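You operate a simulated robot arm through the tools that you are given. There is no shell and no other tool. Be economical: measure what you need, move in short steps, check, and stop when the job is done.

The job below is to be done with a simulated two-armed robot. You get a single attempt, and the scene is never put back.

Task
The curtain post got knocked and the stop button was hit: aim the post again and restart the cell.
Fine: its lamp turns green; pull the stop out, then press RESET and START, once each and in that order.

Only the result counts: the job must be done as asked and must still hold three seconds after the hand-in. Knocking over, shifting, dropping, spilling or breaking anything else fails it.

Robot
Two 7-joint arms with two-finger parallel grippers on one trunk, on a base that drives. Base frame: it is fixed to the floor where the robot stands at the start and does not move with it; the origin is under the middle of the robot, x ahead of it, y to its left, z up. Readings come in mm, degrees, newtons and seconds.
The left shoulder is at the start at [70, 163, 1195], the right one opposite. With the tool pointing down near the work surface each hand reaches from about 320 to 860 mm from the robot's upright axis, wherever it stands, measured 20 degrees to its own side. Places, roughly: gate panel [-100, 2100, 1100]; reset button on the gate panel [-200, 2200, 900]; start button [-300, 2100, 900]; stop button on the gate panel [-200, 2000, 1000]; swivel curtain post [500, 100, 1300]. Payload 3.43 kg a hand.
The tool frame of a hand sits at the grasp point between the pads (the TCP): z along the fingers, y along the line on which they close. The tips reach 34 mm beyond it. The gripper opens to 128 mm. The fingers are 24 mm wide and 12 mm thick; the gripper's body (48 by 130 mm) begins 96 mm behind the TCP.
Orientation is that of the tool frame in the base frame, as a unit quaternion [x, y, z, w]. With the fingers straight down and closing along the base's y, the tool's x points along the base's -x, its y along +y and its z along -z.

Tools
- The arms move only by the tool apply_moves. It takes "left_commands", "right_commands" or both (then of equal length, played together; a hand with none holds still); each is a list of rows, each an object of numbers (a shift or turn left out is 0, a gripper value left out holds the last): "x", "y", "z": the shift along the tool's x, y, z in mm; "wx", "wy", "wz": the turn, a rotation vector about the tool's x, y, z in degrees; "grip": the finger opening in mm, from 0 to 128. In form: [{"x": .., "y": .., "z": .., "wx": .., "wy": .., "wz": .., "grip": ..}, ...]. A call has 1 to 10 rows; each row shifts and turns the commanded pose from where the row before left it, along the tool's axes as they then stand. A row lasts 0.2 s, in which the tool goes at most 50 mm and 8.6 degrees; a call with a longer step from one row to the next is refused whole, and so is a gripper value outside its range. Where a pose cannot be reached the arm comes as near as it can. A force on the tool above 40 N (or 10 N above the force at the start of the call, whichever is more), or a blocked arm, ends the call early, and 0.2 s more pass. Each finger travels about 153 mm/s and halts on what it meets, pressing with about 25 N; the grip force reading is that of the motor and also rises with nothing between the fingers. The clock runs only during rows and for 0.2 s after the last one: add rows that do not move to give the fingers time. The reply holds the time, the measured pose of the TCP, the force on the tool along the base axes, the opening and the grip force, in the units named above and with some noise, with the torque about the TCP (base axes, N m) and any sound that the robot's microphone picked up.
- Cameras (640 x 400 px; columns grow to the right, rows downward): "scene" is now at [140.9, -3, 1427.9]; the picture's right is [-0.03, -1.00, 0.00], its down [-0.52, 0.01, -0.85] and it looks along [0.85, -0.02, -0.52] (base axes); focal length 275 px, centre (320, 200). "left" rides on the left gripper at [76, 11, -160] in its tool frame; the picture's right is [-0.15, 0.99, 0.00], its down [-0.88, -0.13, -0.46] and it looks along [-0.45, -0.07, 0.89] (tool axes); focal length 234 px, centre (320, 200). "right" rides on the right gripper at [76, -11, -160] in its tool frame; the picture's right is [0.15, 0.99, 0.00], its down [-0.88, 0.13, -0.46] and it looks along [-0.45, 0.07, 0.89] (tool axes); focal length 234 px, centre (320, 200). There is no depth. A picture from a camera that has moved, and an enlarged one, comes with that camera's place and axes in the base frame and with its lens.
- camera(camera): a new picture of that camera. No time passes.
- lift_body(by): slides the trunk up (or, below 0, down) by that many mm; the arms and the scene camera ride with it, the base frame stays. It gives what a move gives, with no picture.
- steer(legs): drives the robot by 1 to 6 legs, each [ahead, left, turn to the left] in mm, mm and degrees, along the robot's own axes; the way and the turn of a leg run together, so that a leg with both is an arc; at most 1500 mm and 180 degrees a leg. The arms and the cameras ride along, it lands a little off, and it stops where it bumps. It gives what a move gives.
- head_to(pan, tilt): turns the head with the scene camera to pan (to the left, within 86 degrees either way) and tilt (down, from -29 to 69), counted from straight ahead of the robot. It gives what a move gives.
- close_up(camera, box): a new picture of the part [left, top, right, bottom] of that camera's present view, enlarged. No time passes.
- hand_in(): hands the job in; it is judged then, once.

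Work in short steps. Places have to be worked out from the pictures, the camera data and where the tool is seen: move nearer, look again, correct. Check each grasp and each placing, and mend what went wrong. You have 120 turns and 108 pictures in all, those below and enlarged ones among them. Open the grippers and draw the arms clear of the work before you hand the job in, unless the task says otherwise; then end with one line.

The tools are called after ">>>" by a JSON object that holds its "method" and its "body". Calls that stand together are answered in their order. apply_moves: Moves the arms, as the interface text tells. Its arguments: {"type":"object","properties":{"left_commands":{"type":"array","items":{"type":"object","properties":{"x":{"type":"number"},"y":{"type":"number"},"z":{"type":"number"},"wx":{"type":"number"},"wy":{"type":"number"},"wz":{"type":"number"},"grip":{"type":"number"}}}},"right_commands":{"type":"array","items":{"type":"object","properties":{"x":{"type":"number"},"y":{"type":"number"},"z":{"type":"number"},"wx":{"type":"number"},"wy":{"type":"number"},"wz":{"type":"number"},"grip":{"type":"number"}}}}},"required":[]} The other tools are called the same way: lift_body (by) slides the trunk up or down; steer (legs) drives the base; head_to (pan, tilt) turns the head that bears the scene camera; camera (camera) takes a picture; close_up (camera, box) takes an enlarged picture of a part of a camera's view; hand_in () hands the job in.

At the start:

```text
clock: 0.0
left_ee_pos: [513.3, 206.8, 1244.7]
left_tool_rot: [-0.001, 1.0, 0.0, -0.001]
left_force: [-0.3, 0.3, -0.2]
left_ft_torque: [0.03, -0.01, -0.03]
left_width: 128.1
left_grasp_force: 0.1
right_ee_pos: [413.5, -153.4, 1257.0]
right_tool_rot: [0.0, 1.0, -0.001, -0.001]
right_force: [-0.6, -0.3, -0.2]
right_ft_torque: [-0.01, 0.03, 0.0]
right_width: 128.1
right_grasp_force: 0.0
trunk travel left (down, up): [-675.0, 265.0]
robot x, y, heading: [2.9, 1.1, -0.0]
head pan, tilt: [-1.6, 31.3]
```

scene: 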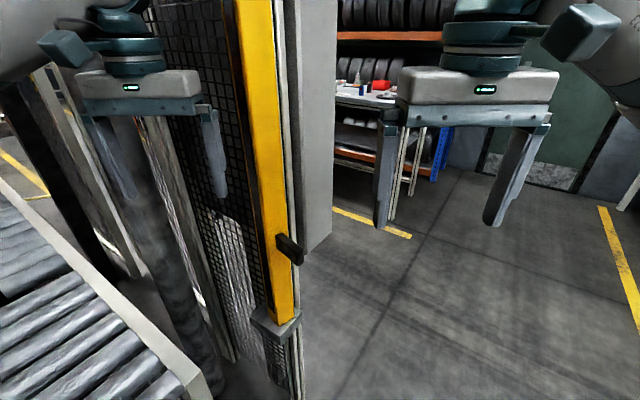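
right: 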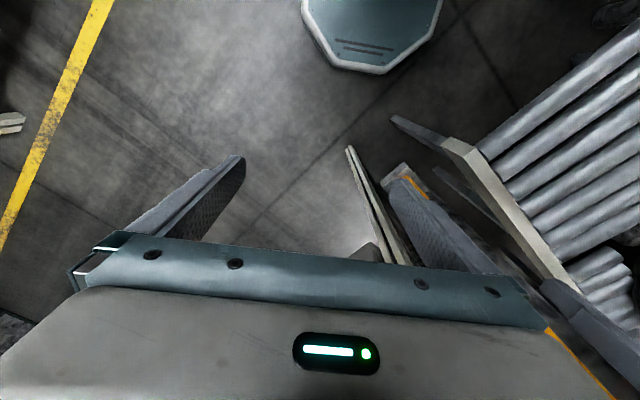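
left: 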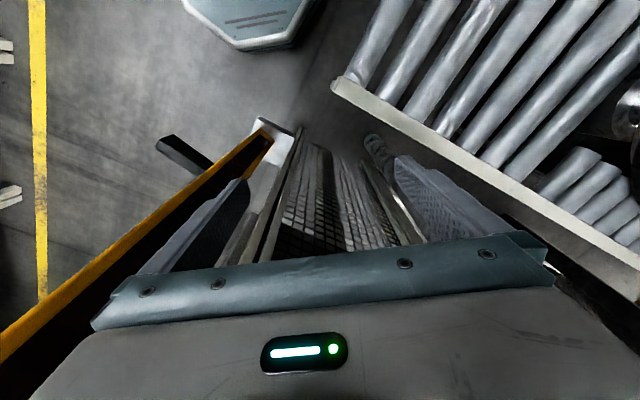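

The yellow post stands right ahead with a dark handle on it. I tilt the head up to see the whole post and its lamp.

>>> {"method": "head_to", "body": {"pan": 5, "tilt": 5}}

>>> {"method": "camera", "body": {"camera": "scene"}}

```text
clock: 0.9
left_ee_pos: [513.3, 208.8, 1244.6]
left_tool_rot: [-0.001, 1.0, 0.0, 0.0]
left_force: [0.1, -0.2, 0.2]
left_ft_torque: [-0.02, 0.02, -0.01]
left_width: 127.9
left_grasp_force: 0.0
right_ee_pos: [413.5, -152.5, 1256.7]
right_tool_rot: [0.0, 1.0, 0.001, 0.0]
right_force: [0.1, 0.1, 0.4]
right_ft_torque: [0.01, 0.0, 0.0]
right_width: 128.0
right_grasp_force: 0.1
trunk travel left (down, up): [-675.0, 265.0]
robot x, y, heading: [0.3, 0.7, 0.1]
head pan, tilt: [5.0, 5.0]
```

```text
104 pictures are left
camera scene: at [142.6, 7.5, 1470.2], right [0.09, -1.0, 0.0], down [-0.09, -0.01, -1.0], along [0.99, 0.09, -0.09], focal length 275 px, centre (320, 200)
```

scene: 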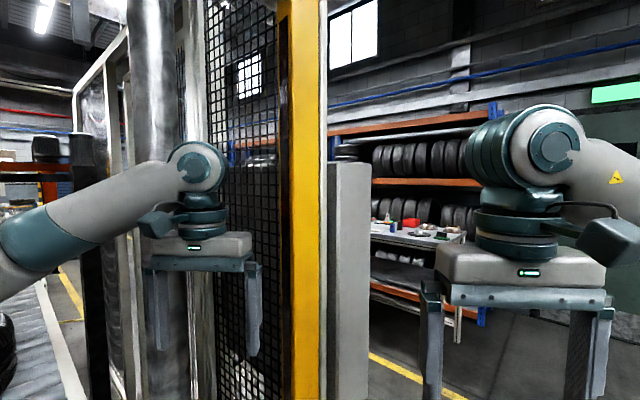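

The post continues above the view. I tilt up further to find the lamp.

>>> {"method": "head_to", "body": {"pan": 5, "tilt": -29}}

>>> {"method": "camera", "body": {"camera": "scene"}}

>>> {"method": "head_to", "body": {"pan": 5, "tilt": 50}}

>>> {"method": "camera", "body": {"camera": "scene"}}

```text
clock: 1.9
left_ee_pos: [512.7, 208.2, 1246.1]
left_tool_rot: [-0.001, 1.0, 0.0, 0.0]
left_force: [-0.5, -0.5, -0.1]
left_ft_torque: [0.03, -0.01, -0.02]
left_width: 128.3
left_grasp_force: 0.0
right_ee_pos: [413.3, -153.4, 1256.8]
right_tool_rot: [-0.001, 1.0, 0.0, 0.001]
right_force: [-0.7, 0.4, -0.1]
right_ft_torque: [-0.03, 0.02, 0.01]
right_width: 128.2
right_grasp_force: 0.0
trunk travel left (down, up): [-675.0, 265.0]
robot x, y, heading: [-3.0, 1.4, 0.1]
head pan, tilt: [5.0, -28.6]
```

```text
103 pictures are left
camera scene: at [117.9, 5.4, 1518.3], right [0.09, -1.0, 0.0], down [0.48, 0.04, -0.88], along [0.87, 0.08, 0.48], focal length 275 px, centre (320, 200)
```

scene: 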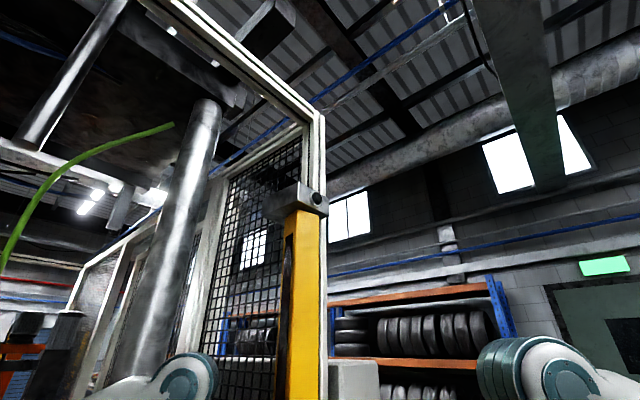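

```text
clock: 3.4
left_ee_pos: [512.9, 208.0, 1245.0]
left_tool_rot: [-0.001, 1.0, 0.0, 0.0]
left_force: [0.5, 0.2, -1.2]
left_ft_torque: [0.02, -0.01, -0.03]
left_width: 128.1
left_grasp_force: 0.0
right_ee_pos: [414.0, -153.1, 1256.5]
right_tool_rot: [0.0, 1.0, 0.001, 0.001]
right_force: [0.5, -0.3, 0.7]
right_ft_torque: [0.02, 0.01, 0.01]
right_width: 128.1
right_grasp_force: 0.0
trunk travel left (down, up): [-675.0, 265.0]
robot x, y, heading: [-3.2, 1.4, -0.0]
head pan, tilt: [5.0, 50.0]
```

```text
102 pictures are left
camera scene: at [127.8, 6.2, 1400.4], right [0.09, -1.0, 0.0], down [-0.76, -0.07, -0.64], along [0.64, 0.06, -0.77], focal length 275 px, centre (320, 200)
```

scene: 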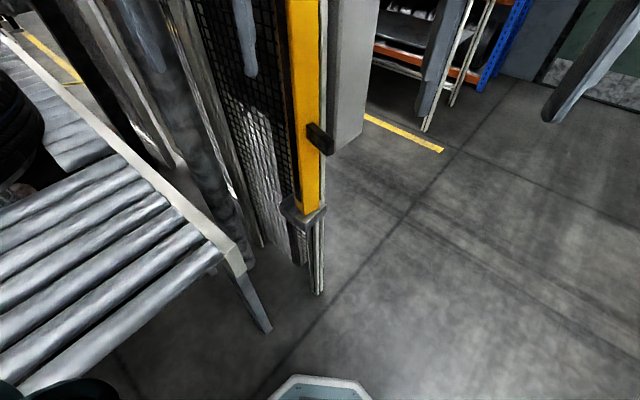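

The post sits between a top and a bottom bracket, with a dark handle bar. I look closer at the bracket and handle.

>>> {"method": "close_up", "body": {"camera": "scene", "box": [240, 80, 400, 300]}}

>>> {"method": "head_to", "body": {"pan": 5, "tilt": -26}}

>>> {"method": "close_up", "body": {"camera": "scene", "box": [230, 150, 390, 300]}}

```text
1.82 times, centred on (320, 190) of scene
camera zoom: at [127.8, 6.2, 1400.4], right [0.09, -1.0, 0.0], down [-0.76, -0.07, -0.64], along [0.64, 0.06, -0.77], focal length 500 px, centre (320, 218)
```

zoom: 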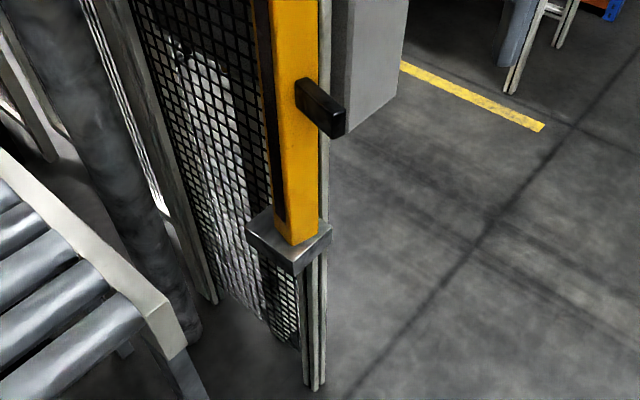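

```text
clock: 4.9
left_ee_pos: [513.6, 206.6, 1245.8]
left_tool_rot: [0.0, 1.0, 0.0, 0.001]
left_force: [0.2, 1.1, 0.8]
left_ft_torque: [-0.01, 0.01, -0.02]
left_width: 128.2
left_grasp_force: 0.0
right_ee_pos: [414.2, -152.5, 1257.1]
right_tool_rot: [0.0, 1.0, 0.001, 0.001]
right_force: [-0.7, -0.5, 0.0]
right_ft_torque: [0.0, 0.0, -0.02]
right_width: 128.1
right_grasp_force: 0.1
trunk travel left (down, up): [-675.0, 265.0]
robot x, y, heading: [1.6, 1.7, 0.1]
head pan, tilt: [5.0, -26.0]
```

```text
2.67 times, centred on (310, 225) of scene
camera zoom: at [120.8, 5.6, 1515.1], right [0.09, -1.0, 0.0], down [0.44, 0.04, -0.9], along [0.9, 0.08, 0.44], focal length 733 px, centre (347, 133)
```

zoom: 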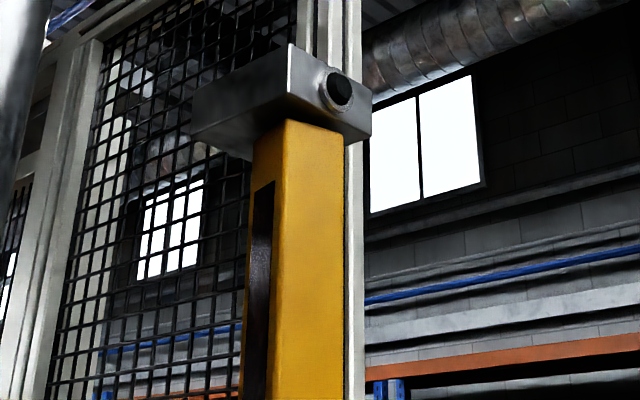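

The lamp seems to be the dark dome on the top bracket; the handle is near [475..520, 20..56, 1112]. I look left to find what the curtain should be aimed at, and for the lamp up close.

>>> {"method": "head_to", "body": {"pan": 55, "tilt": 10}}

>>> {"method": "camera", "body": {"camera": "scene"}}

>>> {"method": "head_to", "body": {"pan": 86, "tilt": 10}}

>>> {"method": "camera", "body": {"camera": "scene"}}

>>> {"method": "camera", "body": {"camera": "left"}}

```text
clock: 6.1
left_ee_pos: [512.7, 209.1, 1245.0]
left_tool_rot: [-0.001, 1.0, 0.001, -0.001]
left_force: [0.2, 0.2, -0.7]
left_ft_torque: [-0.02, 0.0, 0.02]
left_width: 128.0
left_grasp_force: 0.0
right_ee_pos: [413.5, -151.7, 1256.8]
right_tool_rot: [0.0, 1.0, 0.001, 0.0]
right_force: [0.2, 0.1, -0.1]
right_ft_torque: [0.02, -0.04, 0.01]
right_width: 127.9
right_grasp_force: 0.1
trunk travel left (down, up): [-675.0, 265.0]
robot x, y, heading: [-0.8, -4.4, -0.1]
head pan, tilt: [55.0, 10.0]
```

```text
99 pictures are left
camera scene: at [104.5, 75.6, 1462.3], right [0.82, -0.57, 0.0], down [-0.1, -0.14, -0.98], along [0.57, 0.81, -0.17], focal length 275 px, centre (320, 200)
```

scene: 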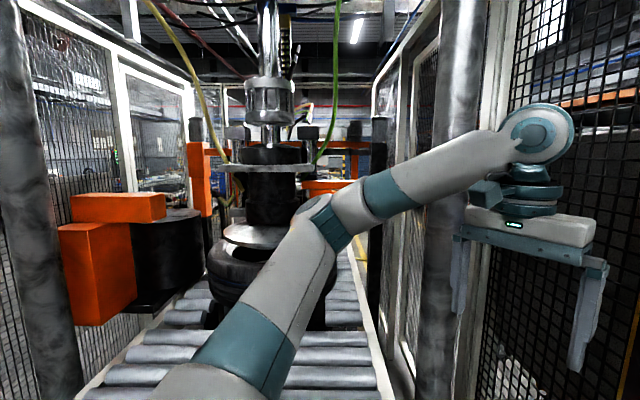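

```text
clock: 7.0
left_ee_pos: [513.0, 207.7, 1244.6]
left_tool_rot: [-0.001, 1.0, 0.001, 0.001]
left_force: [-0.8, 0.1, -0.2]
left_ft_torque: [0.02, 0.01, 0.04]
left_width: 127.7
left_grasp_force: 0.1
right_ee_pos: [413.2, -152.9, 1257.8]
right_tool_rot: [0.0, 1.0, -0.001, 0.0]
right_force: [0.1, 0.2, -0.5]
right_ft_torque: [-0.01, -0.01, -0.01]
right_width: 128.3
right_grasp_force: 0.0
trunk travel left (down, up): [-675.0, 265.0]
robot x, y, heading: [2.3, -2.9, -0.0]
head pan, tilt: [85.9, 10.0]
```

```text
98 pictures are left
camera scene: at [57.7, 92.2, 1462.2], right [1.0, -0.07, 0.0], down [-0.01, -0.17, -0.98], along [0.07, 0.98, -0.17], focal length 275 px, centre (320, 200)
```

scene: 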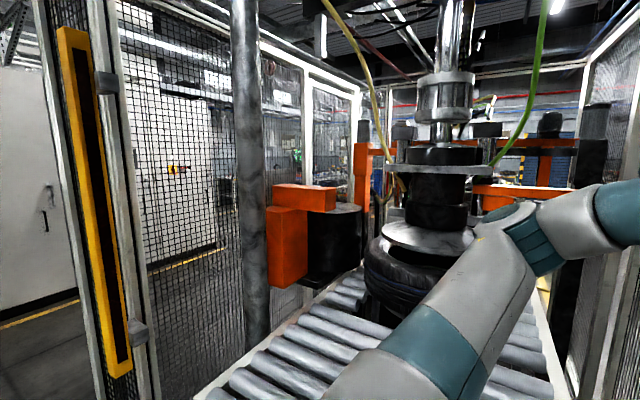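

```text
97 pictures are left
camera left: at [436.5, 218.7, 1402.6], right [0.15, 0.99, 0.0], down [0.88, -0.13, 0.46], along [0.45, -0.07, -0.89], focal length 234 px, centre (320, 200)
```

left: 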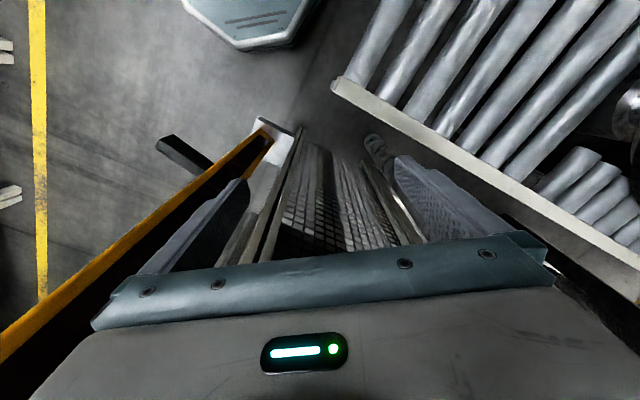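

The opposite post stands near [-408, 738], so the window must face about 145° from the near post; it now faces roughly 128°. I bring the right hand near the handle, yawed 38° and tilted toward the post, to look.

>>> {"method": "apply_moves", "body": {"right_commands": [{"wz": -7.6, "y": 10}, {"wz": -7.6, "wy": 0}, {"wz": -7.6}, {"wz": -7.6}, {"wz": -7.6}, {"wy": -8}, {"wy": -8}, {"wy": -8}, {"wy": -8}, {"wy": -8}]}}

>>> {"method": "head_to", "body": {"pan": 5, "tilt": 35}}

>>> {"method": "camera", "body": {"camera": "right"}}

>>> {"method": "camera", "body": {"camera": "scene"}}

```text
clock: 9.2
left_ee_pos: [512.8, 206.9, 1244.5]
left_tool_rot: [-0.001, 1.0, 0.0, 0.0]
left_force: [-0.1, 0.8, 0.9]
left_ft_torque: [0.0, 0.01, -0.01]
left_width: 128.0
left_grasp_force: 0.1
right_ee_pos: [413.8, -143.0, 1257.8]
right_tool_rot: [-0.305, 0.888, 0.112, 0.325]
right_force: [0.4, -0.1, -0.1]
right_ft_torque: [0.02, -0.02, -0.01]
right_width: 128.1
right_grasp_force: 0.1
trunk travel left (down, up): [-675.0, 265.0]
robot x, y, heading: [-0.5, 0.5, -0.1]
head pan, tilt: [85.9, 10.0]
```

```text
clock: 10.8
left_ee_pos: [513.3, 207.8, 1243.8]
left_tool_rot: [-0.001, 1.0, 0.0, 0.001]
left_force: [1.0, 0.5, 0.5]
left_ft_torque: [0.01, 0.0, -0.01]
left_width: 127.9
left_grasp_force: 0.0
right_ee_pos: [413.8, -141.6, 1257.4]
right_tool_rot: [-0.305, 0.889, 0.111, 0.323]
right_force: [0.5, -0.2, 0.2]
right_ft_torque: [-0.01, 0.04, 0.01]
right_width: 128.0
right_grasp_force: 0.1
trunk travel left (down, up): [-675.0, 265.0]
robot x, y, heading: [0.6, -2.5, -0.1]
head pan, tilt: [5.0, 35.0]
```

```text
96 pictures are left
camera right: at [293.9, -249.7, 1331.9], right [-0.7, 0.71, -0.09], down [0.22, 0.34, 0.91], along [0.68, 0.62, -0.39], focal length 234 px, centre (320, 200)
```

right: 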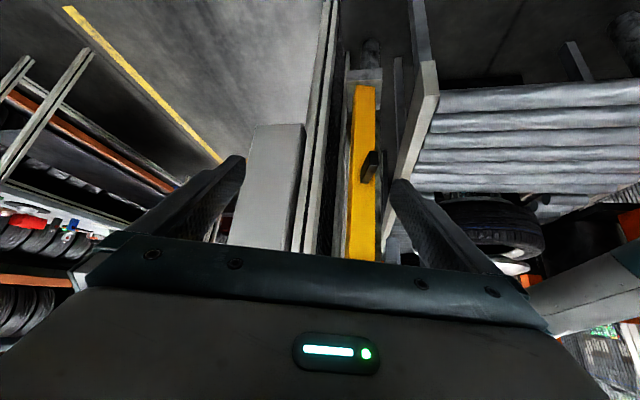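

```text
95 pictures are left
camera scene: at [138.7, 7.2, 1422.1], right [0.09, -1.0, 0.0], down [-0.57, -0.05, -0.82], along [0.82, 0.07, -0.57], focal length 275 px, centre (320, 200)
```

scene: 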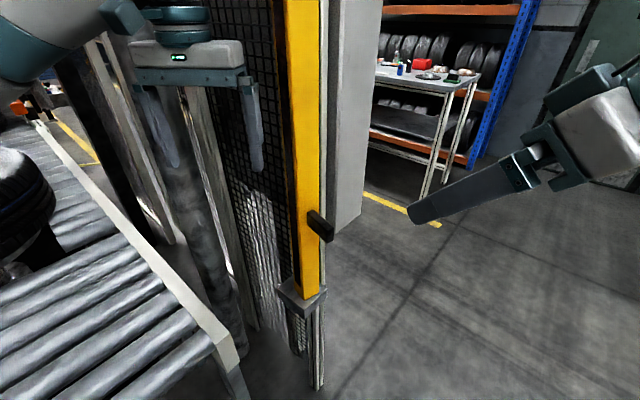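

I zoom on the handle in the right hand's view to triangulate it and judge its direction.

>>> {"method": "close_up", "body": {"camera": "right", "box": [300, 30, 440, 260]}}

>>> {"method": "close_up", "body": {"camera": "scene", "box": [260, 180, 360, 320]}}

```text
1.74 times, centred on (370, 145) of right
camera zoom: at [293.9, -249.7, 1331.9], right [-0.7, 0.71, -0.09], down [0.22, 0.34, 0.91], along [0.68, 0.62, -0.39], focal length 407 px, centre (233, 296)
```

zoom: 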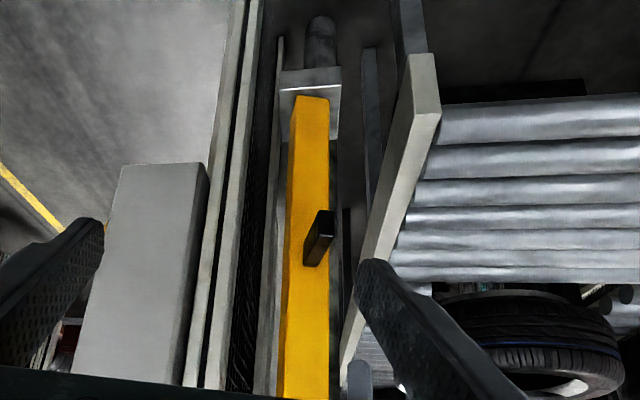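

```text
2.86 times, centred on (310, 250) of scene
camera zoom: at [138.7, 7.2, 1422.1], right [0.09, -1.0, 0.0], down [-0.57, -0.05, -0.82], along [0.82, 0.07, -0.57], focal length 786 px, centre (349, 57)
```

zoom: 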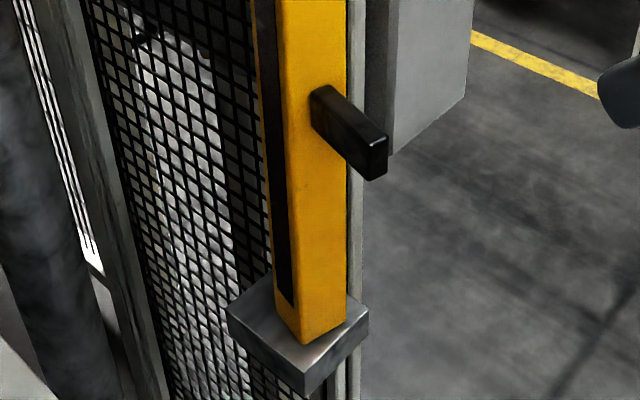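

Triangulated: handle tip ≈[474,19,1120] pointing 224°, post axis ≈[533,71], bracket faces 144°, so the post needs about +10° (CCW). I align the right hand with the handle and stop about 90 mm short.

>>> {"method": "apply_moves", "body": {"right_commands": [{"wx": -4.2, "wz": -5.0, "grip": 60}, {"y": 36.3, "x": -18.6}, {"y": 36.4, "x": -18.6}, {"z": 40}, {"z": 40}, {"z": 40}, {}]}}

>>> {"method": "camera", "body": {"camera": "right"}}

>>> {"method": "camera", "body": {"camera": "scene"}}

```text
clock: 12.4
left_ee_pos: [513.1, 206.5, 1246.0]
left_tool_rot: [-0.001, 1.0, 0.0, 0.0]
left_force: [0.1, 0.4, 0.5]
left_ft_torque: [-0.05, -0.03, 0.0]
left_width: 127.8
left_grasp_force: 0.0
right_ee_pos: [437.0, -17.1, 1191.4]
right_tool_rot: [-0.356, 0.87, 0.13, 0.317]
right_force: [-0.1, 0.0, -0.4]
right_ft_torque: [-0.02, -0.03, -0.02]
right_width: 60.2
right_grasp_force: 0.1
trunk travel left (down, up): [-675.0, 265.0]
robot x, y, heading: [-1.5, 0.4, -0.1]
head pan, tilt: [5.0, 35.0]
```

```text
92 pictures are left
camera right: at [329.8, -137.5, 1265.6], right [-0.77, 0.63, -0.09], down [0.18, 0.36, 0.92], along [0.61, 0.69, -0.39], focal length 234 px, centre (320, 200)
```

right: 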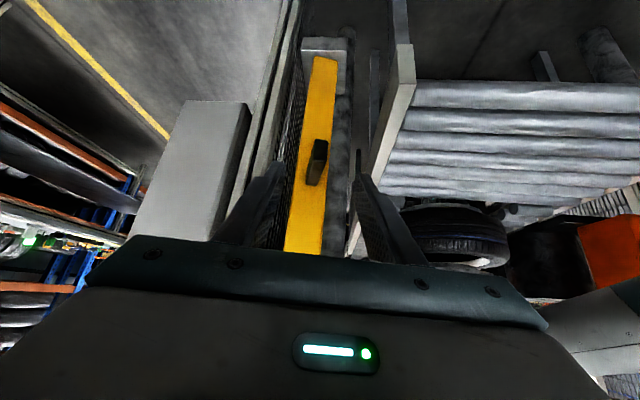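

```text
91 pictures are left
camera scene: at [138.5, 6.6, 1422.1], right [0.09, -1.0, 0.0], down [-0.57, -0.05, -0.82], along [0.82, 0.07, -0.57], focal length 275 px, centre (320, 200)
```

scene: 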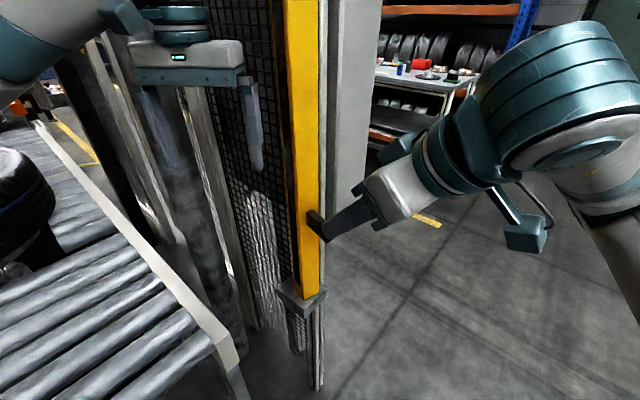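

The handle is centred between the fingers. I advance the last ~92 mm along the fingers.

>>> {"method": "apply_moves", "body": {"right_commands": [{"z": 30}, {"z": 30}, {"z": 30}, {}]}}

>>> {"method": "camera", "body": {"camera": "right"}}

>>> {"method": "close_up", "body": {"camera": "scene", "box": [240, 160, 400, 310]}}

```text
clock: 13.4
left_ee_pos: [511.6, 208.1, 1245.7]
left_tool_rot: [-0.001, 1.0, 0.0, 0.0]
left_force: [-0.7, 0.0, 0.9]
left_ft_torque: [-0.01, -0.01, 0.02]
left_width: 128.3
left_grasp_force: 0.2
right_ee_pos: [478.5, 22.7, 1118.7]
right_tool_rot: [-0.356, 0.869, 0.129, 0.317]
right_force: [0.2, -0.9, 0.7]
right_ft_torque: [-0.02, 0.01, -0.01]
right_width: 59.9
right_grasp_force: 0.0
trunk travel left (down, up): [-675.0, 265.0]
robot x, y, heading: [-2.1, -0.8, -0.0]
head pan, tilt: [5.0, 35.0]
```

```text
90 pictures are left
camera right: at [370.9, -97.1, 1192.9], right [-0.77, 0.63, -0.09], down [0.18, 0.36, 0.92], along [0.61, 0.69, -0.39], focal length 234 px, centre (320, 200)
```

right: 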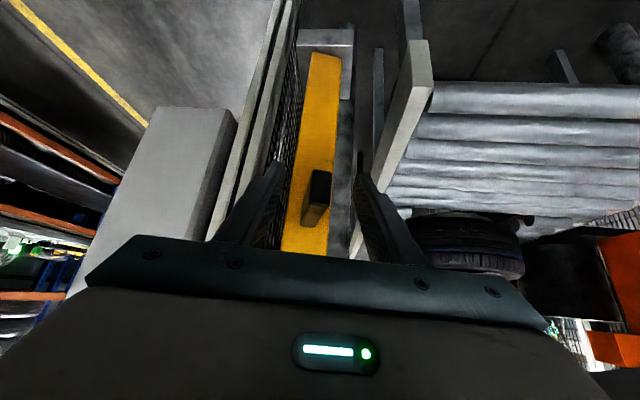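

```text
2.67 times, centred on (320, 235) of scene
camera zoom: at [138.5, 7.1, 1422.1], right [0.09, -1.0, 0.0], down [-0.57, -0.05, -0.82], along [0.82, 0.07, -0.57], focal length 733 px, centre (320, 107)
```

zoom: 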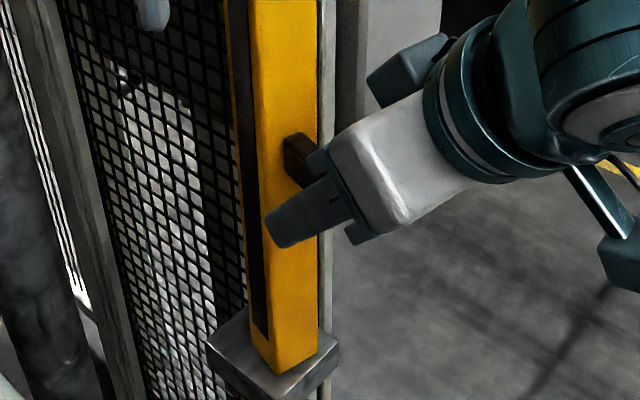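

Fingers straddle the handle. I close loosely around it (slight play) and point the head up to watch the lamp.

>>> {"method": "apply_moves", "body": {"right_commands": [{"grip": 24}, {}, {}]}}

>>> {"method": "head_to", "body": {"pan": 5, "tilt": -24}}

>>> {"method": "apply_moves", "body": {"right_commands": [{"y": -2.5, "wx": -1.3, "wz": -1.5}, {"y": -2.5, "wx": -1.3, "wz": -1.5}, {"y": -2.5, "wx": -1.3, "wz": -1.5}, {}]}}

>>> {"method": "camera", "body": {"camera": "scene"}}

>>> {"method": "close_up", "body": {"camera": "right", "box": [240, 20, 400, 260]}}

```text
clock: 14.2
left_ee_pos: [513.3, 207.8, 1244.3]
left_tool_rot: [-0.001, 1.0, -0.001, 0.0]
left_force: [0.3, -0.5, -0.7]
left_ft_torque: [0.0, -0.01, -0.02]
left_width: 127.9
left_grasp_force: 0.0
right_ee_pos: [478.6, 23.3, 1118.7]
right_tool_rot: [-0.356, 0.87, 0.129, 0.316]
right_force: [1.2, 0.1, -0.3]
right_ft_torque: [0.0, 0.01, 0.04]
right_width: 24.2
right_grasp_force: 0.1
trunk travel left (down, up): [-675.0, 265.0]
robot x, y, heading: [1.9, -2.1, -0.1]
head pan, tilt: [5.0, 35.0]
```

```text
clock: 15.5
left_ee_pos: [512.3, 209.0, 1243.7]
left_tool_rot: [0.0, 1.0, 0.0, 0.001]
left_force: [-0.7, 0.0, 0.1]
left_ft_torque: [-0.02, 0.0, 0.01]
left_width: 128.0
left_grasp_force: 0.1
right_ee_pos: [477.6, 23.6, 1117.9]
right_tool_rot: [-0.356, 0.87, 0.13, 0.316]
right_force: [0.4, 0.2, -0.6]
right_ft_torque: [-0.03, 0.0, -0.02]
right_width: 23.9
right_grasp_force: 0.1
trunk travel left (down, up): [-675.0, 265.0]
robot x, y, heading: [0.7, 0.3, 0.1]
head pan, tilt: [5.0, -24.0]
```

```text
clock: 16.5
left_ee_pos: [513.2, 208.4, 1245.0]
left_tool_rot: [0.0, 1.0, 0.0, 0.0]
left_force: [0.0, -0.9, 0.6]
left_ft_torque: [0.0, -0.02, 0.01]
left_width: 128.0
left_grasp_force: 0.1
right_ee_pos: [484.7, 18.8, 1120.1]
right_tool_rot: [-0.4, 0.85, 0.146, 0.309]
right_force: [-0.1, -0.2, -0.2]
right_ft_torque: [0.0, -0.03, 0.01]
right_width: 24.4
right_grasp_force: 0.1
trunk travel left (down, up): [-675.0, 265.0]
robot x, y, heading: [-1.3, -0.5, -0.2]
head pan, tilt: [5.0, -24.0]
```

```text
88 pictures are left
camera scene: at [122.6, 5.9, 1512.7], right [0.09, -1.0, 0.0], down [0.41, 0.04, -0.91], along [0.91, 0.08, 0.41], focal length 275 px, centre (320, 200)
```

scene: 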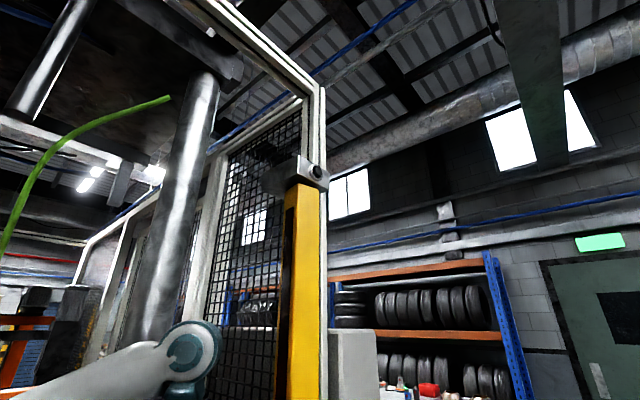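

```text
1.67 times, centred on (320, 140) of right
camera zoom: at [390.1, -112.4, 1193.7], right [-0.83, 0.54, -0.09], down [0.14, 0.38, 0.92], along [0.53, 0.75, -0.39], focal length 390 px, centre (320, 300)
```

zoom: 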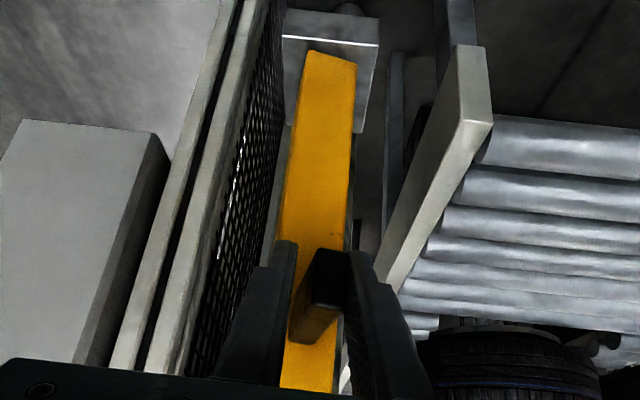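

The pushing finger is about touching the handle; the lamp is still dark. I continue the arc by about 4° more and look.

>>> {"method": "apply_moves", "body": {"right_commands": [{"y": -2.5, "wx": -1.3, "wz": -1.5}, {"y": -2.5, "wx": -1.3, "wz": -1.5}, {}]}}

>>> {"method": "close_up", "body": {"camera": "scene", "box": [240, 130, 380, 400]}}

>>> {"method": "close_up", "body": {"camera": "right", "box": [240, 20, 400, 260]}}

```text
clock: 17.3
left_ee_pos: [513.1, 207.7, 1245.7]
left_tool_rot: [-0.001, 1.0, 0.001, 0.0]
left_force: [0.1, 0.2, -0.3]
left_ft_torque: [-0.04, -0.01, 0.0]
left_width: 128.1
left_grasp_force: 0.0
right_ee_pos: [489.0, 15.0, 1119.5]
right_tool_rot: [-0.428, 0.836, 0.158, 0.304]
right_force: [-1.1, 0.2, 0.1]
right_ft_torque: [0.02, 0.0, 0.01]
right_width: 24.4
right_grasp_force: 0.3
trunk travel left (down, up): [-675.0, 265.0]
robot x, y, heading: [0.1, 4.5, 0.0]
head pan, tilt: [5.0, -24.0]
```

```text
1.48 times, centred on (310, 265) of scene
camera zoom: at [122.6, 6.0, 1512.7], right [0.09, -1.0, 0.0], down [0.41, 0.04, -0.91], along [0.91, 0.08, 0.41], focal length 407 px, centre (335, 104)
```

zoom: 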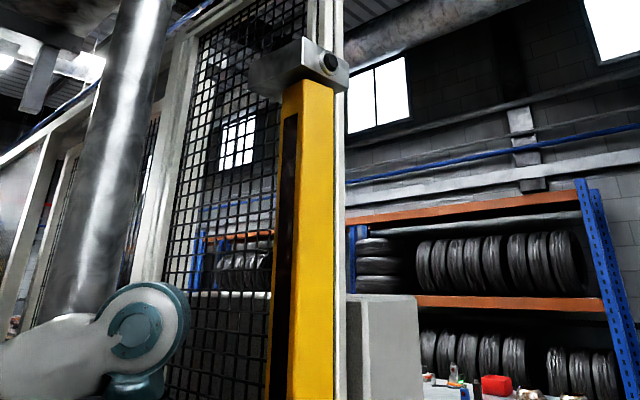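

```text
1.67 times, centred on (320, 140) of right
camera zoom: at [404.1, -121.5, 1194.4], right [-0.87, 0.49, -0.09], down [0.12, 0.38, 0.92], along [0.48, 0.79, -0.39], focal length 390 px, centre (320, 300)
```

zoom: 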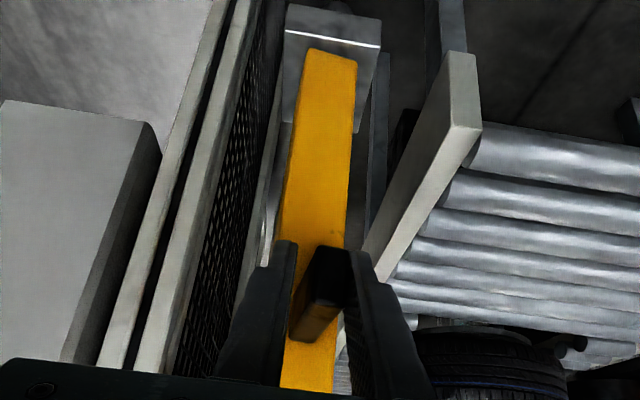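

The post is turning with the handle, nearly parallel with the bracket. I go on in 2° steps.

>>> {"method": "apply_moves", "body": {"right_commands": [{"y": -2.5, "wx": -1.3, "wz": -1.5}, {}]}}

>>> {"method": "close_up", "body": {"camera": "scene", "box": [260, 140, 360, 240]}}

>>> {"method": "apply_moves", "body": {"right_commands": [{"y": -2.5, "wx": -1.3, "wz": -1.5}, {}]}}

>>> {"method": "close_up", "body": {"camera": "scene", "box": [260, 140, 360, 240]}}

>>> {"method": "close_up", "body": {"camera": "right", "box": [240, 20, 400, 260]}}

```text
clock: 17.9
left_ee_pos: [512.6, 208.6, 1244.5]
left_tool_rot: [-0.002, 1.0, 0.0, -0.001]
left_force: [0.5, 0.3, -0.1]
left_ft_torque: [-0.01, -0.01, 0.0]
left_width: 128.1
left_grasp_force: 0.1
right_ee_pos: [490.6, 14.7, 1121.7]
right_tool_rot: [-0.444, 0.828, 0.163, 0.301]
right_force: [-0.3, 0.2, 0.0]
right_ft_torque: [-0.01, -0.02, -0.04]
right_width: 24.7
right_grasp_force: 0.0
trunk travel left (down, up): [-675.0, 265.0]
robot x, y, heading: [-1.6, -4.4, -0.4]
head pan, tilt: [5.0, -24.0]
```

```text
4.00 times, centred on (310, 190) of scene
camera zoom: at [122.6, 5.9, 1512.7], right [0.09, -1.0, 0.0], down [0.41, 0.04, -0.91], along [0.91, 0.08, 0.41], focal length 1100 px, centre (360, 240)
```

zoom: 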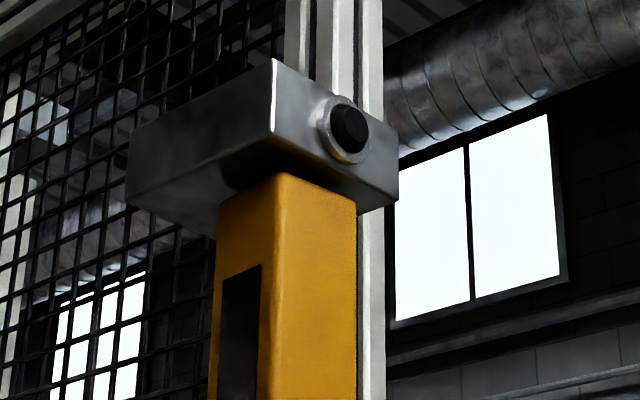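

```text
clock: 18.5
left_ee_pos: [513.5, 207.1, 1244.6]
left_tool_rot: [0.0, 1.0, 0.0, 0.0]
left_force: [0.1, -0.2, -0.1]
left_ft_torque: [0.02, 0.01, 0.01]
left_width: 128.1
left_grasp_force: 0.0
right_ee_pos: [493.3, 11.7, 1120.6]
right_tool_rot: [-0.458, 0.821, 0.168, 0.298]
right_force: [-1.1, 0.5, 0.3]
right_ft_torque: [-0.01, -0.01, 0.01]
right_width: 24.7
right_grasp_force: 0.7
trunk travel left (down, up): [-675.0, 265.0]
robot x, y, heading: [0.1, 3.0, 0.0]
head pan, tilt: [5.0, -24.0]
```

```text
4.00 times, centred on (310, 190) of scene
camera zoom: at [122.7, 6.0, 1512.7], right [0.09, -1.0, 0.0], down [0.41, 0.04, -0.91], along [0.91, 0.08, 0.41], focal length 1100 px, centre (360, 240)
```

zoom: 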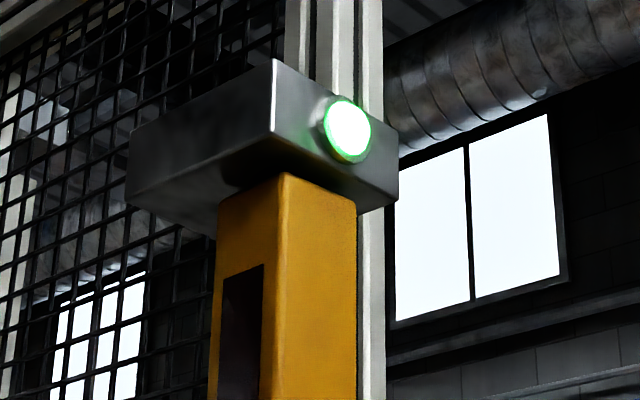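

```text
1.67 times, centred on (320, 140) of right
camera zoom: at [418.5, -129.4, 1194.6], right [-0.9, 0.42, -0.09], down [0.09, 0.39, 0.92], along [0.42, 0.82, -0.39], focal length 390 px, centre (320, 300)
```

zoom: 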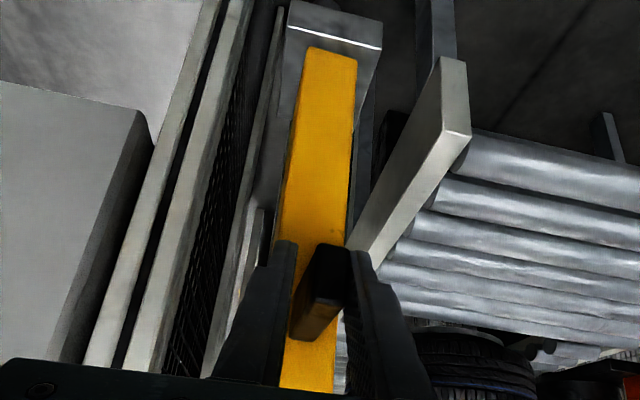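

The lamp is green. I nudge 1° further to get away from the edge of the tolerance, then check.

>>> {"method": "apply_moves", "body": {"right_commands": [{"y": -1.3, "wx": -0.6, "wz": -0.7}, {}]}}

>>> {"method": "close_up", "body": {"camera": "scene", "box": [260, 140, 360, 240]}}

```text
clock: 19.1
left_ee_pos: [511.9, 207.8, 1243.9]
left_tool_rot: [-0.001, 1.0, -0.001, 0.0]
left_force: [-0.2, 0.1, -0.2]
left_ft_torque: [0.0, 0.02, -0.03]
left_width: 127.7
left_grasp_force: 0.0
right_ee_pos: [495.0, 13.6, 1119.3]
right_tool_rot: [-0.464, 0.817, 0.171, 0.297]
right_force: [-0.8, 0.2, 0.4]
right_ft_torque: [-0.01, -0.02, 0.01]
right_width: 24.6
right_grasp_force: 0.0
trunk travel left (down, up): [-675.0, 265.0]
robot x, y, heading: [2.8, 1.3, -0.2]
head pan, tilt: [5.0, -24.0]
```

```text
4.00 times, centred on (310, 190) of scene
camera zoom: at [122.7, 5.8, 1512.7], right [0.09, -1.0, 0.0], down [0.41, 0.04, -0.91], along [0.91, 0.08, 0.41], focal length 1100 px, centre (360, 240)
```

zoom: 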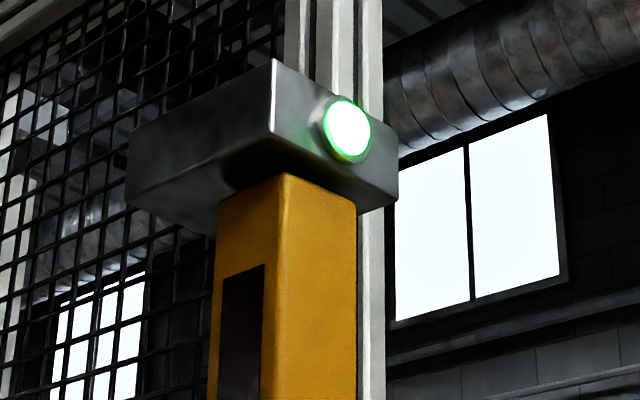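

Still green. I open and back straight out along the fingers.

>>> {"method": "apply_moves", "body": {"right_commands": [{"grip": 60}, {}, {"z": -40}, {"z": -40}, {"z": -40}, {"z": -40}, {"z": -40}, {}]}}

>>> {"method": "camera", "body": {"camera": "scene"}}

>>> {"method": "head_to", "body": {"pan": 86, "tilt": 25}}

>>> {"method": "camera", "body": {"camera": "scene"}}

```text
clock: 20.9
left_ee_pos: [513.7, 207.6, 1244.2]
left_tool_rot: [-0.001, 1.0, 0.0, 0.0]
left_force: [0.6, 0.0, 0.9]
left_ft_torque: [-0.02, 0.03, 0.0]
left_width: 128.0
left_grasp_force: 0.1
right_ee_pos: [430.4, -96.9, 1274.7]
right_tool_rot: [-0.465, 0.817, 0.171, 0.295]
right_force: [0.6, 0.5, 0.7]
right_ft_torque: [-0.01, 0.05, 0.02]
right_width: 60.0
right_grasp_force: 0.0
trunk travel left (down, up): [-675.0, 265.0]
robot x, y, heading: [-1.5, -4.1, -0.2]
head pan, tilt: [5.0, -24.0]
```

```text
80 pictures are left
camera scene: at [123.4, 6.1, 1512.6], right [0.09, -1.0, 0.0], down [0.4, 0.04, -0.91], along [0.91, 0.08, 0.41], focal length 275 px, centre (320, 200)
```

scene: 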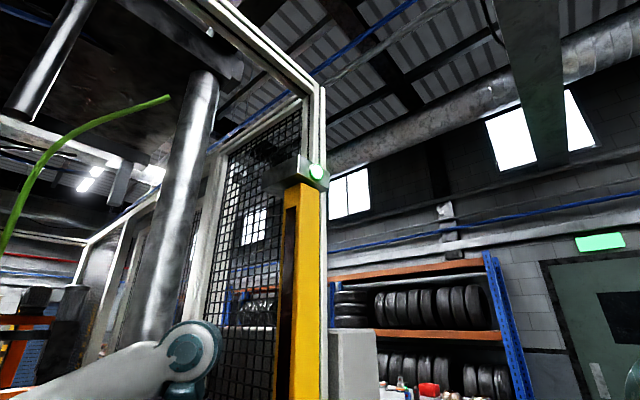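

```text
clock: 22.4
left_ee_pos: [513.0, 206.1, 1244.9]
left_tool_rot: [-0.001, 1.0, 0.001, 0.0]
left_force: [0.4, -0.3, -0.3]
left_ft_torque: [0.0, 0.01, -0.01]
left_width: 128.1
left_grasp_force: 0.0
right_ee_pos: [429.7, -96.6, 1274.8]
right_tool_rot: [-0.464, 0.817, 0.171, 0.297]
right_force: [-0.6, 0.5, 1.3]
right_ft_torque: [-0.01, -0.01, 0.0]
right_width: 60.1
right_grasp_force: 0.0
trunk travel left (down, up): [-675.0, 265.0]
robot x, y, heading: [3.2, 0.2, -0.0]
head pan, tilt: [85.9, 25.0]
```

```text
79 pictures are left
camera scene: at [57.7, 91.4, 1437.9], right [1.0, -0.07, 0.0], down [-0.03, -0.42, -0.91], along [0.06, 0.9, -0.42], focal length 275 px, centre (320, 200)
```

scene: 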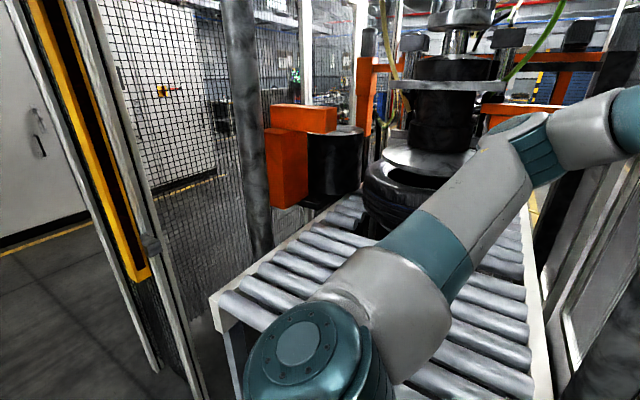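

Lamp stays green with the hand away. Next, tuck both arms in: left hand back from the mesh, right hand yawed straight ahead.

>>> {"method": "apply_moves", "body": {"left_commands": [{"x": 40}, {"x": 40}, {"x": 40}, {"x": 30}, {}, {}, {}], "right_commands": [{"wx": 5.4, "wz": 6.45}, {"wx": 5.4, "wz": 6.45}, {"wx": 5.4, "wz": 6.45}, {"wx": 5.4, "wz": 6.45}, {"wx": 5.4, "wz": 6.45}, {"wx": 5.4, "wz": 6.45}, {"wx": 5.4, "wz": 6.45}]}}

>>> {"method": "steer", "body": {"legs": [[-350, 0, 0]]}}

>>> {"method": "camera", "body": {"camera": "scene"}}

```text
clock: 24.0
left_ee_pos: [358.7, 208.3, 1243.3]
left_tool_rot: [-0.001, 1.0, 0.0, 0.0]
left_force: [0.1, -0.3, -1.0]
left_ft_torque: [-0.01, -0.01, -0.02]
left_width: 128.1
left_grasp_force: 0.0
right_ee_pos: [428.1, -98.1, 1274.0]
right_tool_rot: [-0.002, 0.94, 0.003, 0.341]
right_force: [-0.2, -0.2, -0.1]
right_ft_torque: [-0.03, 0.0, 0.0]
right_width: 59.9
right_grasp_force: 0.1
trunk travel left (down, up): [-675.0, 265.0]
robot x, y, heading: [0.2, -2.5, -0.1]
head pan, tilt: [85.9, 25.0]
```

```text
clock: 26.3
left_ee_pos: [10.8, 206.4, 1242.7]
left_tool_rot: [0.002, 1.0, 0.0, 0.0]
left_force: [0.8, -0.4, -0.4]
left_ft_torque: [0.03, 0.0, 0.0]
left_width: 128.1
left_grasp_force: 0.0
right_ee_pos: [76.5, -100.1, 1272.5]
right_tool_rot: [-0.001, 0.941, 0.002, 0.339]
right_force: [0.1, -0.4, -0.1]
right_ft_torque: [0.01, -0.02, -0.02]
right_width: 60.1
right_grasp_force: 0.1
trunk travel left (down, up): [-675.0, 265.0]
robot x, y, heading: [-354.2, -4.2, -0.1]
head pan, tilt: [85.9, 25.0]
```

```text
78 pictures are left
camera scene: at [-293.2, 92.0, 1437.8], right [1.0, -0.08, 0.0], down [-0.03, -0.42, -0.91], along [0.07, 0.9, -0.42], focal length 275 px, centre (320, 200)
```

scene: 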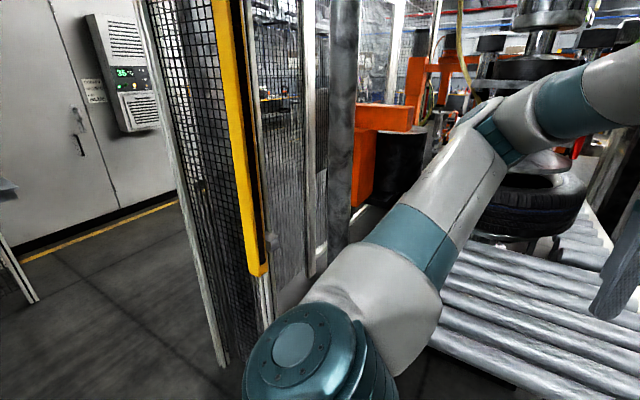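

Room to turn here. I turn left 70° in place and look ahead along the corridor.

>>> {"method": "steer", "body": {"legs": [[0, 0, 70]]}}

>>> {"method": "head_to", "body": {"pan": 20, "tilt": 20}}

>>> {"method": "camera", "body": {"camera": "scene"}}

>>> {"method": "head_to", "body": {"pan": 75, "tilt": 30}}

>>> {"method": "camera", "body": {"camera": "scene"}}

```text
clock: 29.8
left_ee_pos: [-426.0, 410.0, 1244.1]
left_tool_rot: [-0.577, 0.817, -0.001, 0.0]
left_force: [-0.8, 0.4, -0.8]
left_ft_torque: [-0.02, 0.0, -0.02]
left_width: 128.4
left_grasp_force: 0.0
right_ee_pos: [-114.3, 371.9, 1273.4]
right_tool_rot: [-0.543, 0.768, 0.198, 0.277]
right_force: [0.6, 1.0, -0.4]
right_ft_torque: [0.03, 0.02, -0.03]
right_width: 59.9
right_grasp_force: 0.0
trunk travel left (down, up): [-675.0, 265.0]
robot x, y, heading: [-351.3, 0.3, 70.3]
head pan, tilt: [85.9, 25.0]
```

```text
clock: 31.1
left_ee_pos: [-426.1, 408.9, 1244.4]
left_tool_rot: [-0.577, 0.817, 0.0, 0.0]
left_force: [-0.1, 0.0, -1.1]
left_ft_torque: [0.02, -0.01, -0.01]
left_width: 128.0
left_grasp_force: 0.0
right_ee_pos: [-113.7, 370.3, 1273.0]
right_tool_rot: [-0.543, 0.768, 0.198, 0.277]
right_force: [-0.2, 0.3, 1.0]
right_ft_torque: [-0.02, 0.04, 0.01]
right_width: 60.0
right_grasp_force: 0.1
trunk travel left (down, up): [-675.0, 265.0]
robot x, y, heading: [-355.0, 0.1, 70.2]
head pan, tilt: [20.0, 20.0]
```

```text
77 pictures are left
camera scene: at [-334.6, 140.8, 1445.9], right [1.0, 0.01, 0.0], down [0.0, -0.34, -0.94], along [-0.01, 0.94, -0.34], focal length 275 px, centre (320, 200)
```

scene: 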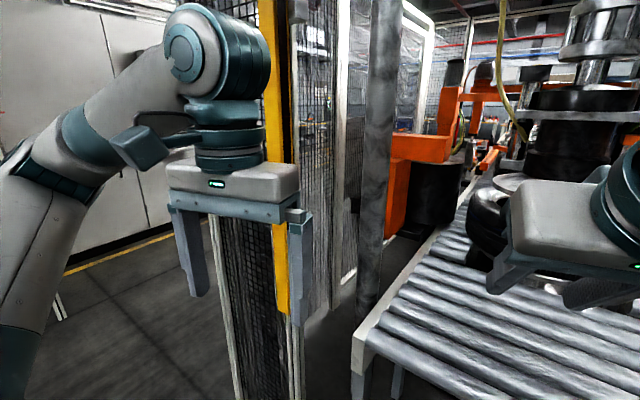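

```text
clock: 32.4
left_ee_pos: [-426.0, 409.2, 1243.5]
left_tool_rot: [-0.576, 0.817, 0.0, 0.0]
left_force: [0.4, 0.0, -0.2]
left_ft_torque: [0.02, 0.04, 0.02]
left_width: 128.0
left_grasp_force: 0.0
right_ee_pos: [-114.0, 371.3, 1272.2]
right_tool_rot: [-0.544, 0.767, 0.199, 0.276]
right_force: [-0.4, 0.3, 1.6]
right_ft_torque: [0.0, -0.06, -0.02]
right_width: 60.0
right_grasp_force: 0.1
trunk travel left (down, up): [-675.0, 265.0]
robot x, y, heading: [-348.1, 0.7, 70.5]
head pan, tilt: [75.0, 30.0]
```

```text
76 pictures are left
camera scene: at [-408.3, 99.2, 1429.9], right [0.57, 0.82, 0.0], down [0.41, -0.28, -0.87], along [-0.71, 0.49, -0.5], focal length 275 px, centre (320, 200)
```

scene: 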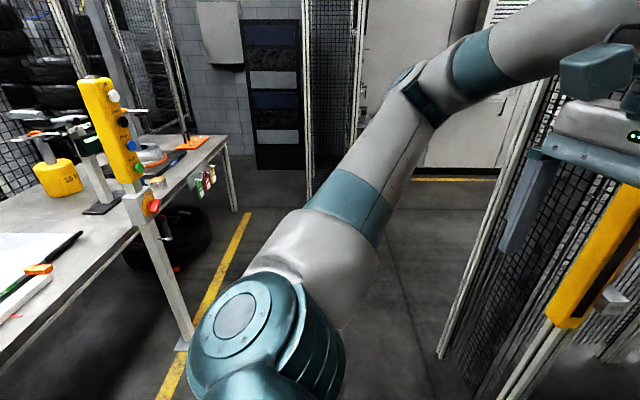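

A yellow button box stands by the bench on the left, but the stated gate panel is at about [-200, 2100]. I zoom on it, to know it, before driving.

>>> {"method": "close_up", "body": {"camera": "scene", "box": [50, 60, 250, 260]}}

>>> {"method": "steer", "body": {"legs": [[0, 500, 0], [243, 440, 0]]}}

>>> {"method": "head_to", "body": {"pan": -10, "tilt": 15}}

>>> {"method": "camera", "body": {"camera": "scene"}}

```text
2.00 times, centred on (150, 160) of scene
camera zoom: at [-408.3, 99.2, 1429.9], right [0.57, 0.82, 0.0], down [0.41, -0.28, -0.87], along [-0.71, 0.49, -0.5], focal length 550 px, centre (660, 280)
```

zoom: 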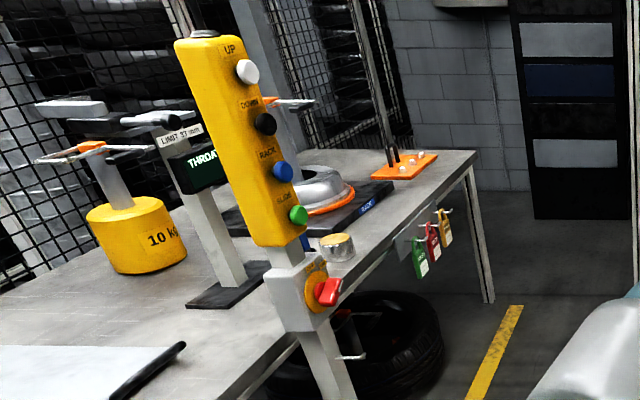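

```text
clock: 37.8
left_ee_pos: [-1222.6, 945.3, 1243.4]
left_tool_rot: [-0.572, 0.82, 0.0, 0.0]
left_force: [0.1, 1.4, -0.2]
left_ft_torque: [-0.02, 0.04, 0.01]
left_width: 128.0
left_grasp_force: 0.0
right_ee_pos: [-912.8, 903.6, 1274.0]
right_tool_rot: [-0.541, 0.769, 0.198, 0.277]
right_force: [0.1, 0.0, -0.3]
right_ft_torque: [-0.02, 0.0, -0.01]
right_width: 59.9
right_grasp_force: 0.0
trunk travel left (down, up): [-675.0, 265.0]
robot x, y, heading: [-1157.3, 532.1, 69.5]
head pan, tilt: [75.0, 30.0]
```

```text
clock: 39.4
left_ee_pos: [-1223.9, 945.3, 1243.6]
left_tool_rot: [-0.573, 0.819, 0.0, 0.0]
left_force: [-0.3, 0.7, -0.2]
left_ft_torque: [-0.01, -0.01, -0.01]
left_width: 127.7
left_grasp_force: 0.1
right_ee_pos: [-913.6, 904.7, 1274.0]
right_tool_rot: [-0.539, 0.771, 0.196, 0.278]
right_force: [-0.7, -0.1, 0.2]
right_ft_torque: [0.05, -0.02, 0.0]
right_width: 60.2
right_grasp_force: 0.1
trunk travel left (down, up): [-675.0, 265.0]
robot x, y, heading: [-1152.9, 534.1, 69.8]
head pan, tilt: [-10.0, 15.0]
```

```text
74 pictures are left
camera scene: at [-1089.0, 662.4, 1454.1], right [0.86, -0.5, 0.0], down [-0.13, -0.22, -0.97], along [0.49, 0.84, -0.26], focal length 275 px, centre (320, 200)
```

scene: 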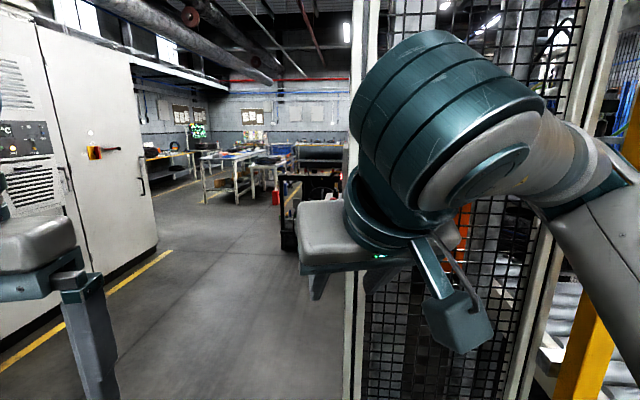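

The corridor is clear and something dark with a red light stands where the gate panel should be. I zoom there.

>>> {"method": "close_up", "body": {"camera": "scene", "box": [240, 130, 360, 270]}}

```text
2.86 times, centred on (300, 200) of scene
camera zoom: at [-1089.0, 662.4, 1454.1], right [0.86, -0.5, 0.0], down [-0.13, -0.22, -0.97], along [0.49, 0.84, -0.26], focal length 786 px, centre (377, 200)
```

zoom: 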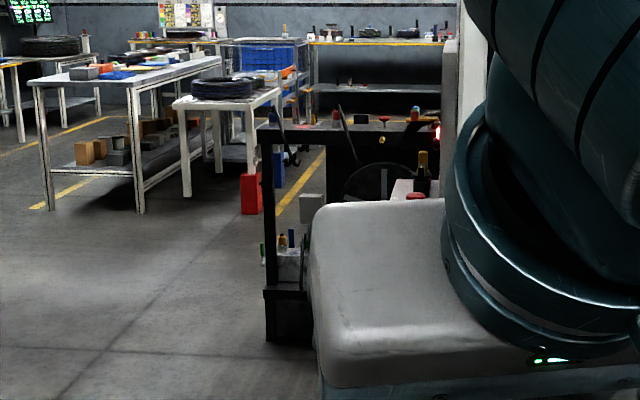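

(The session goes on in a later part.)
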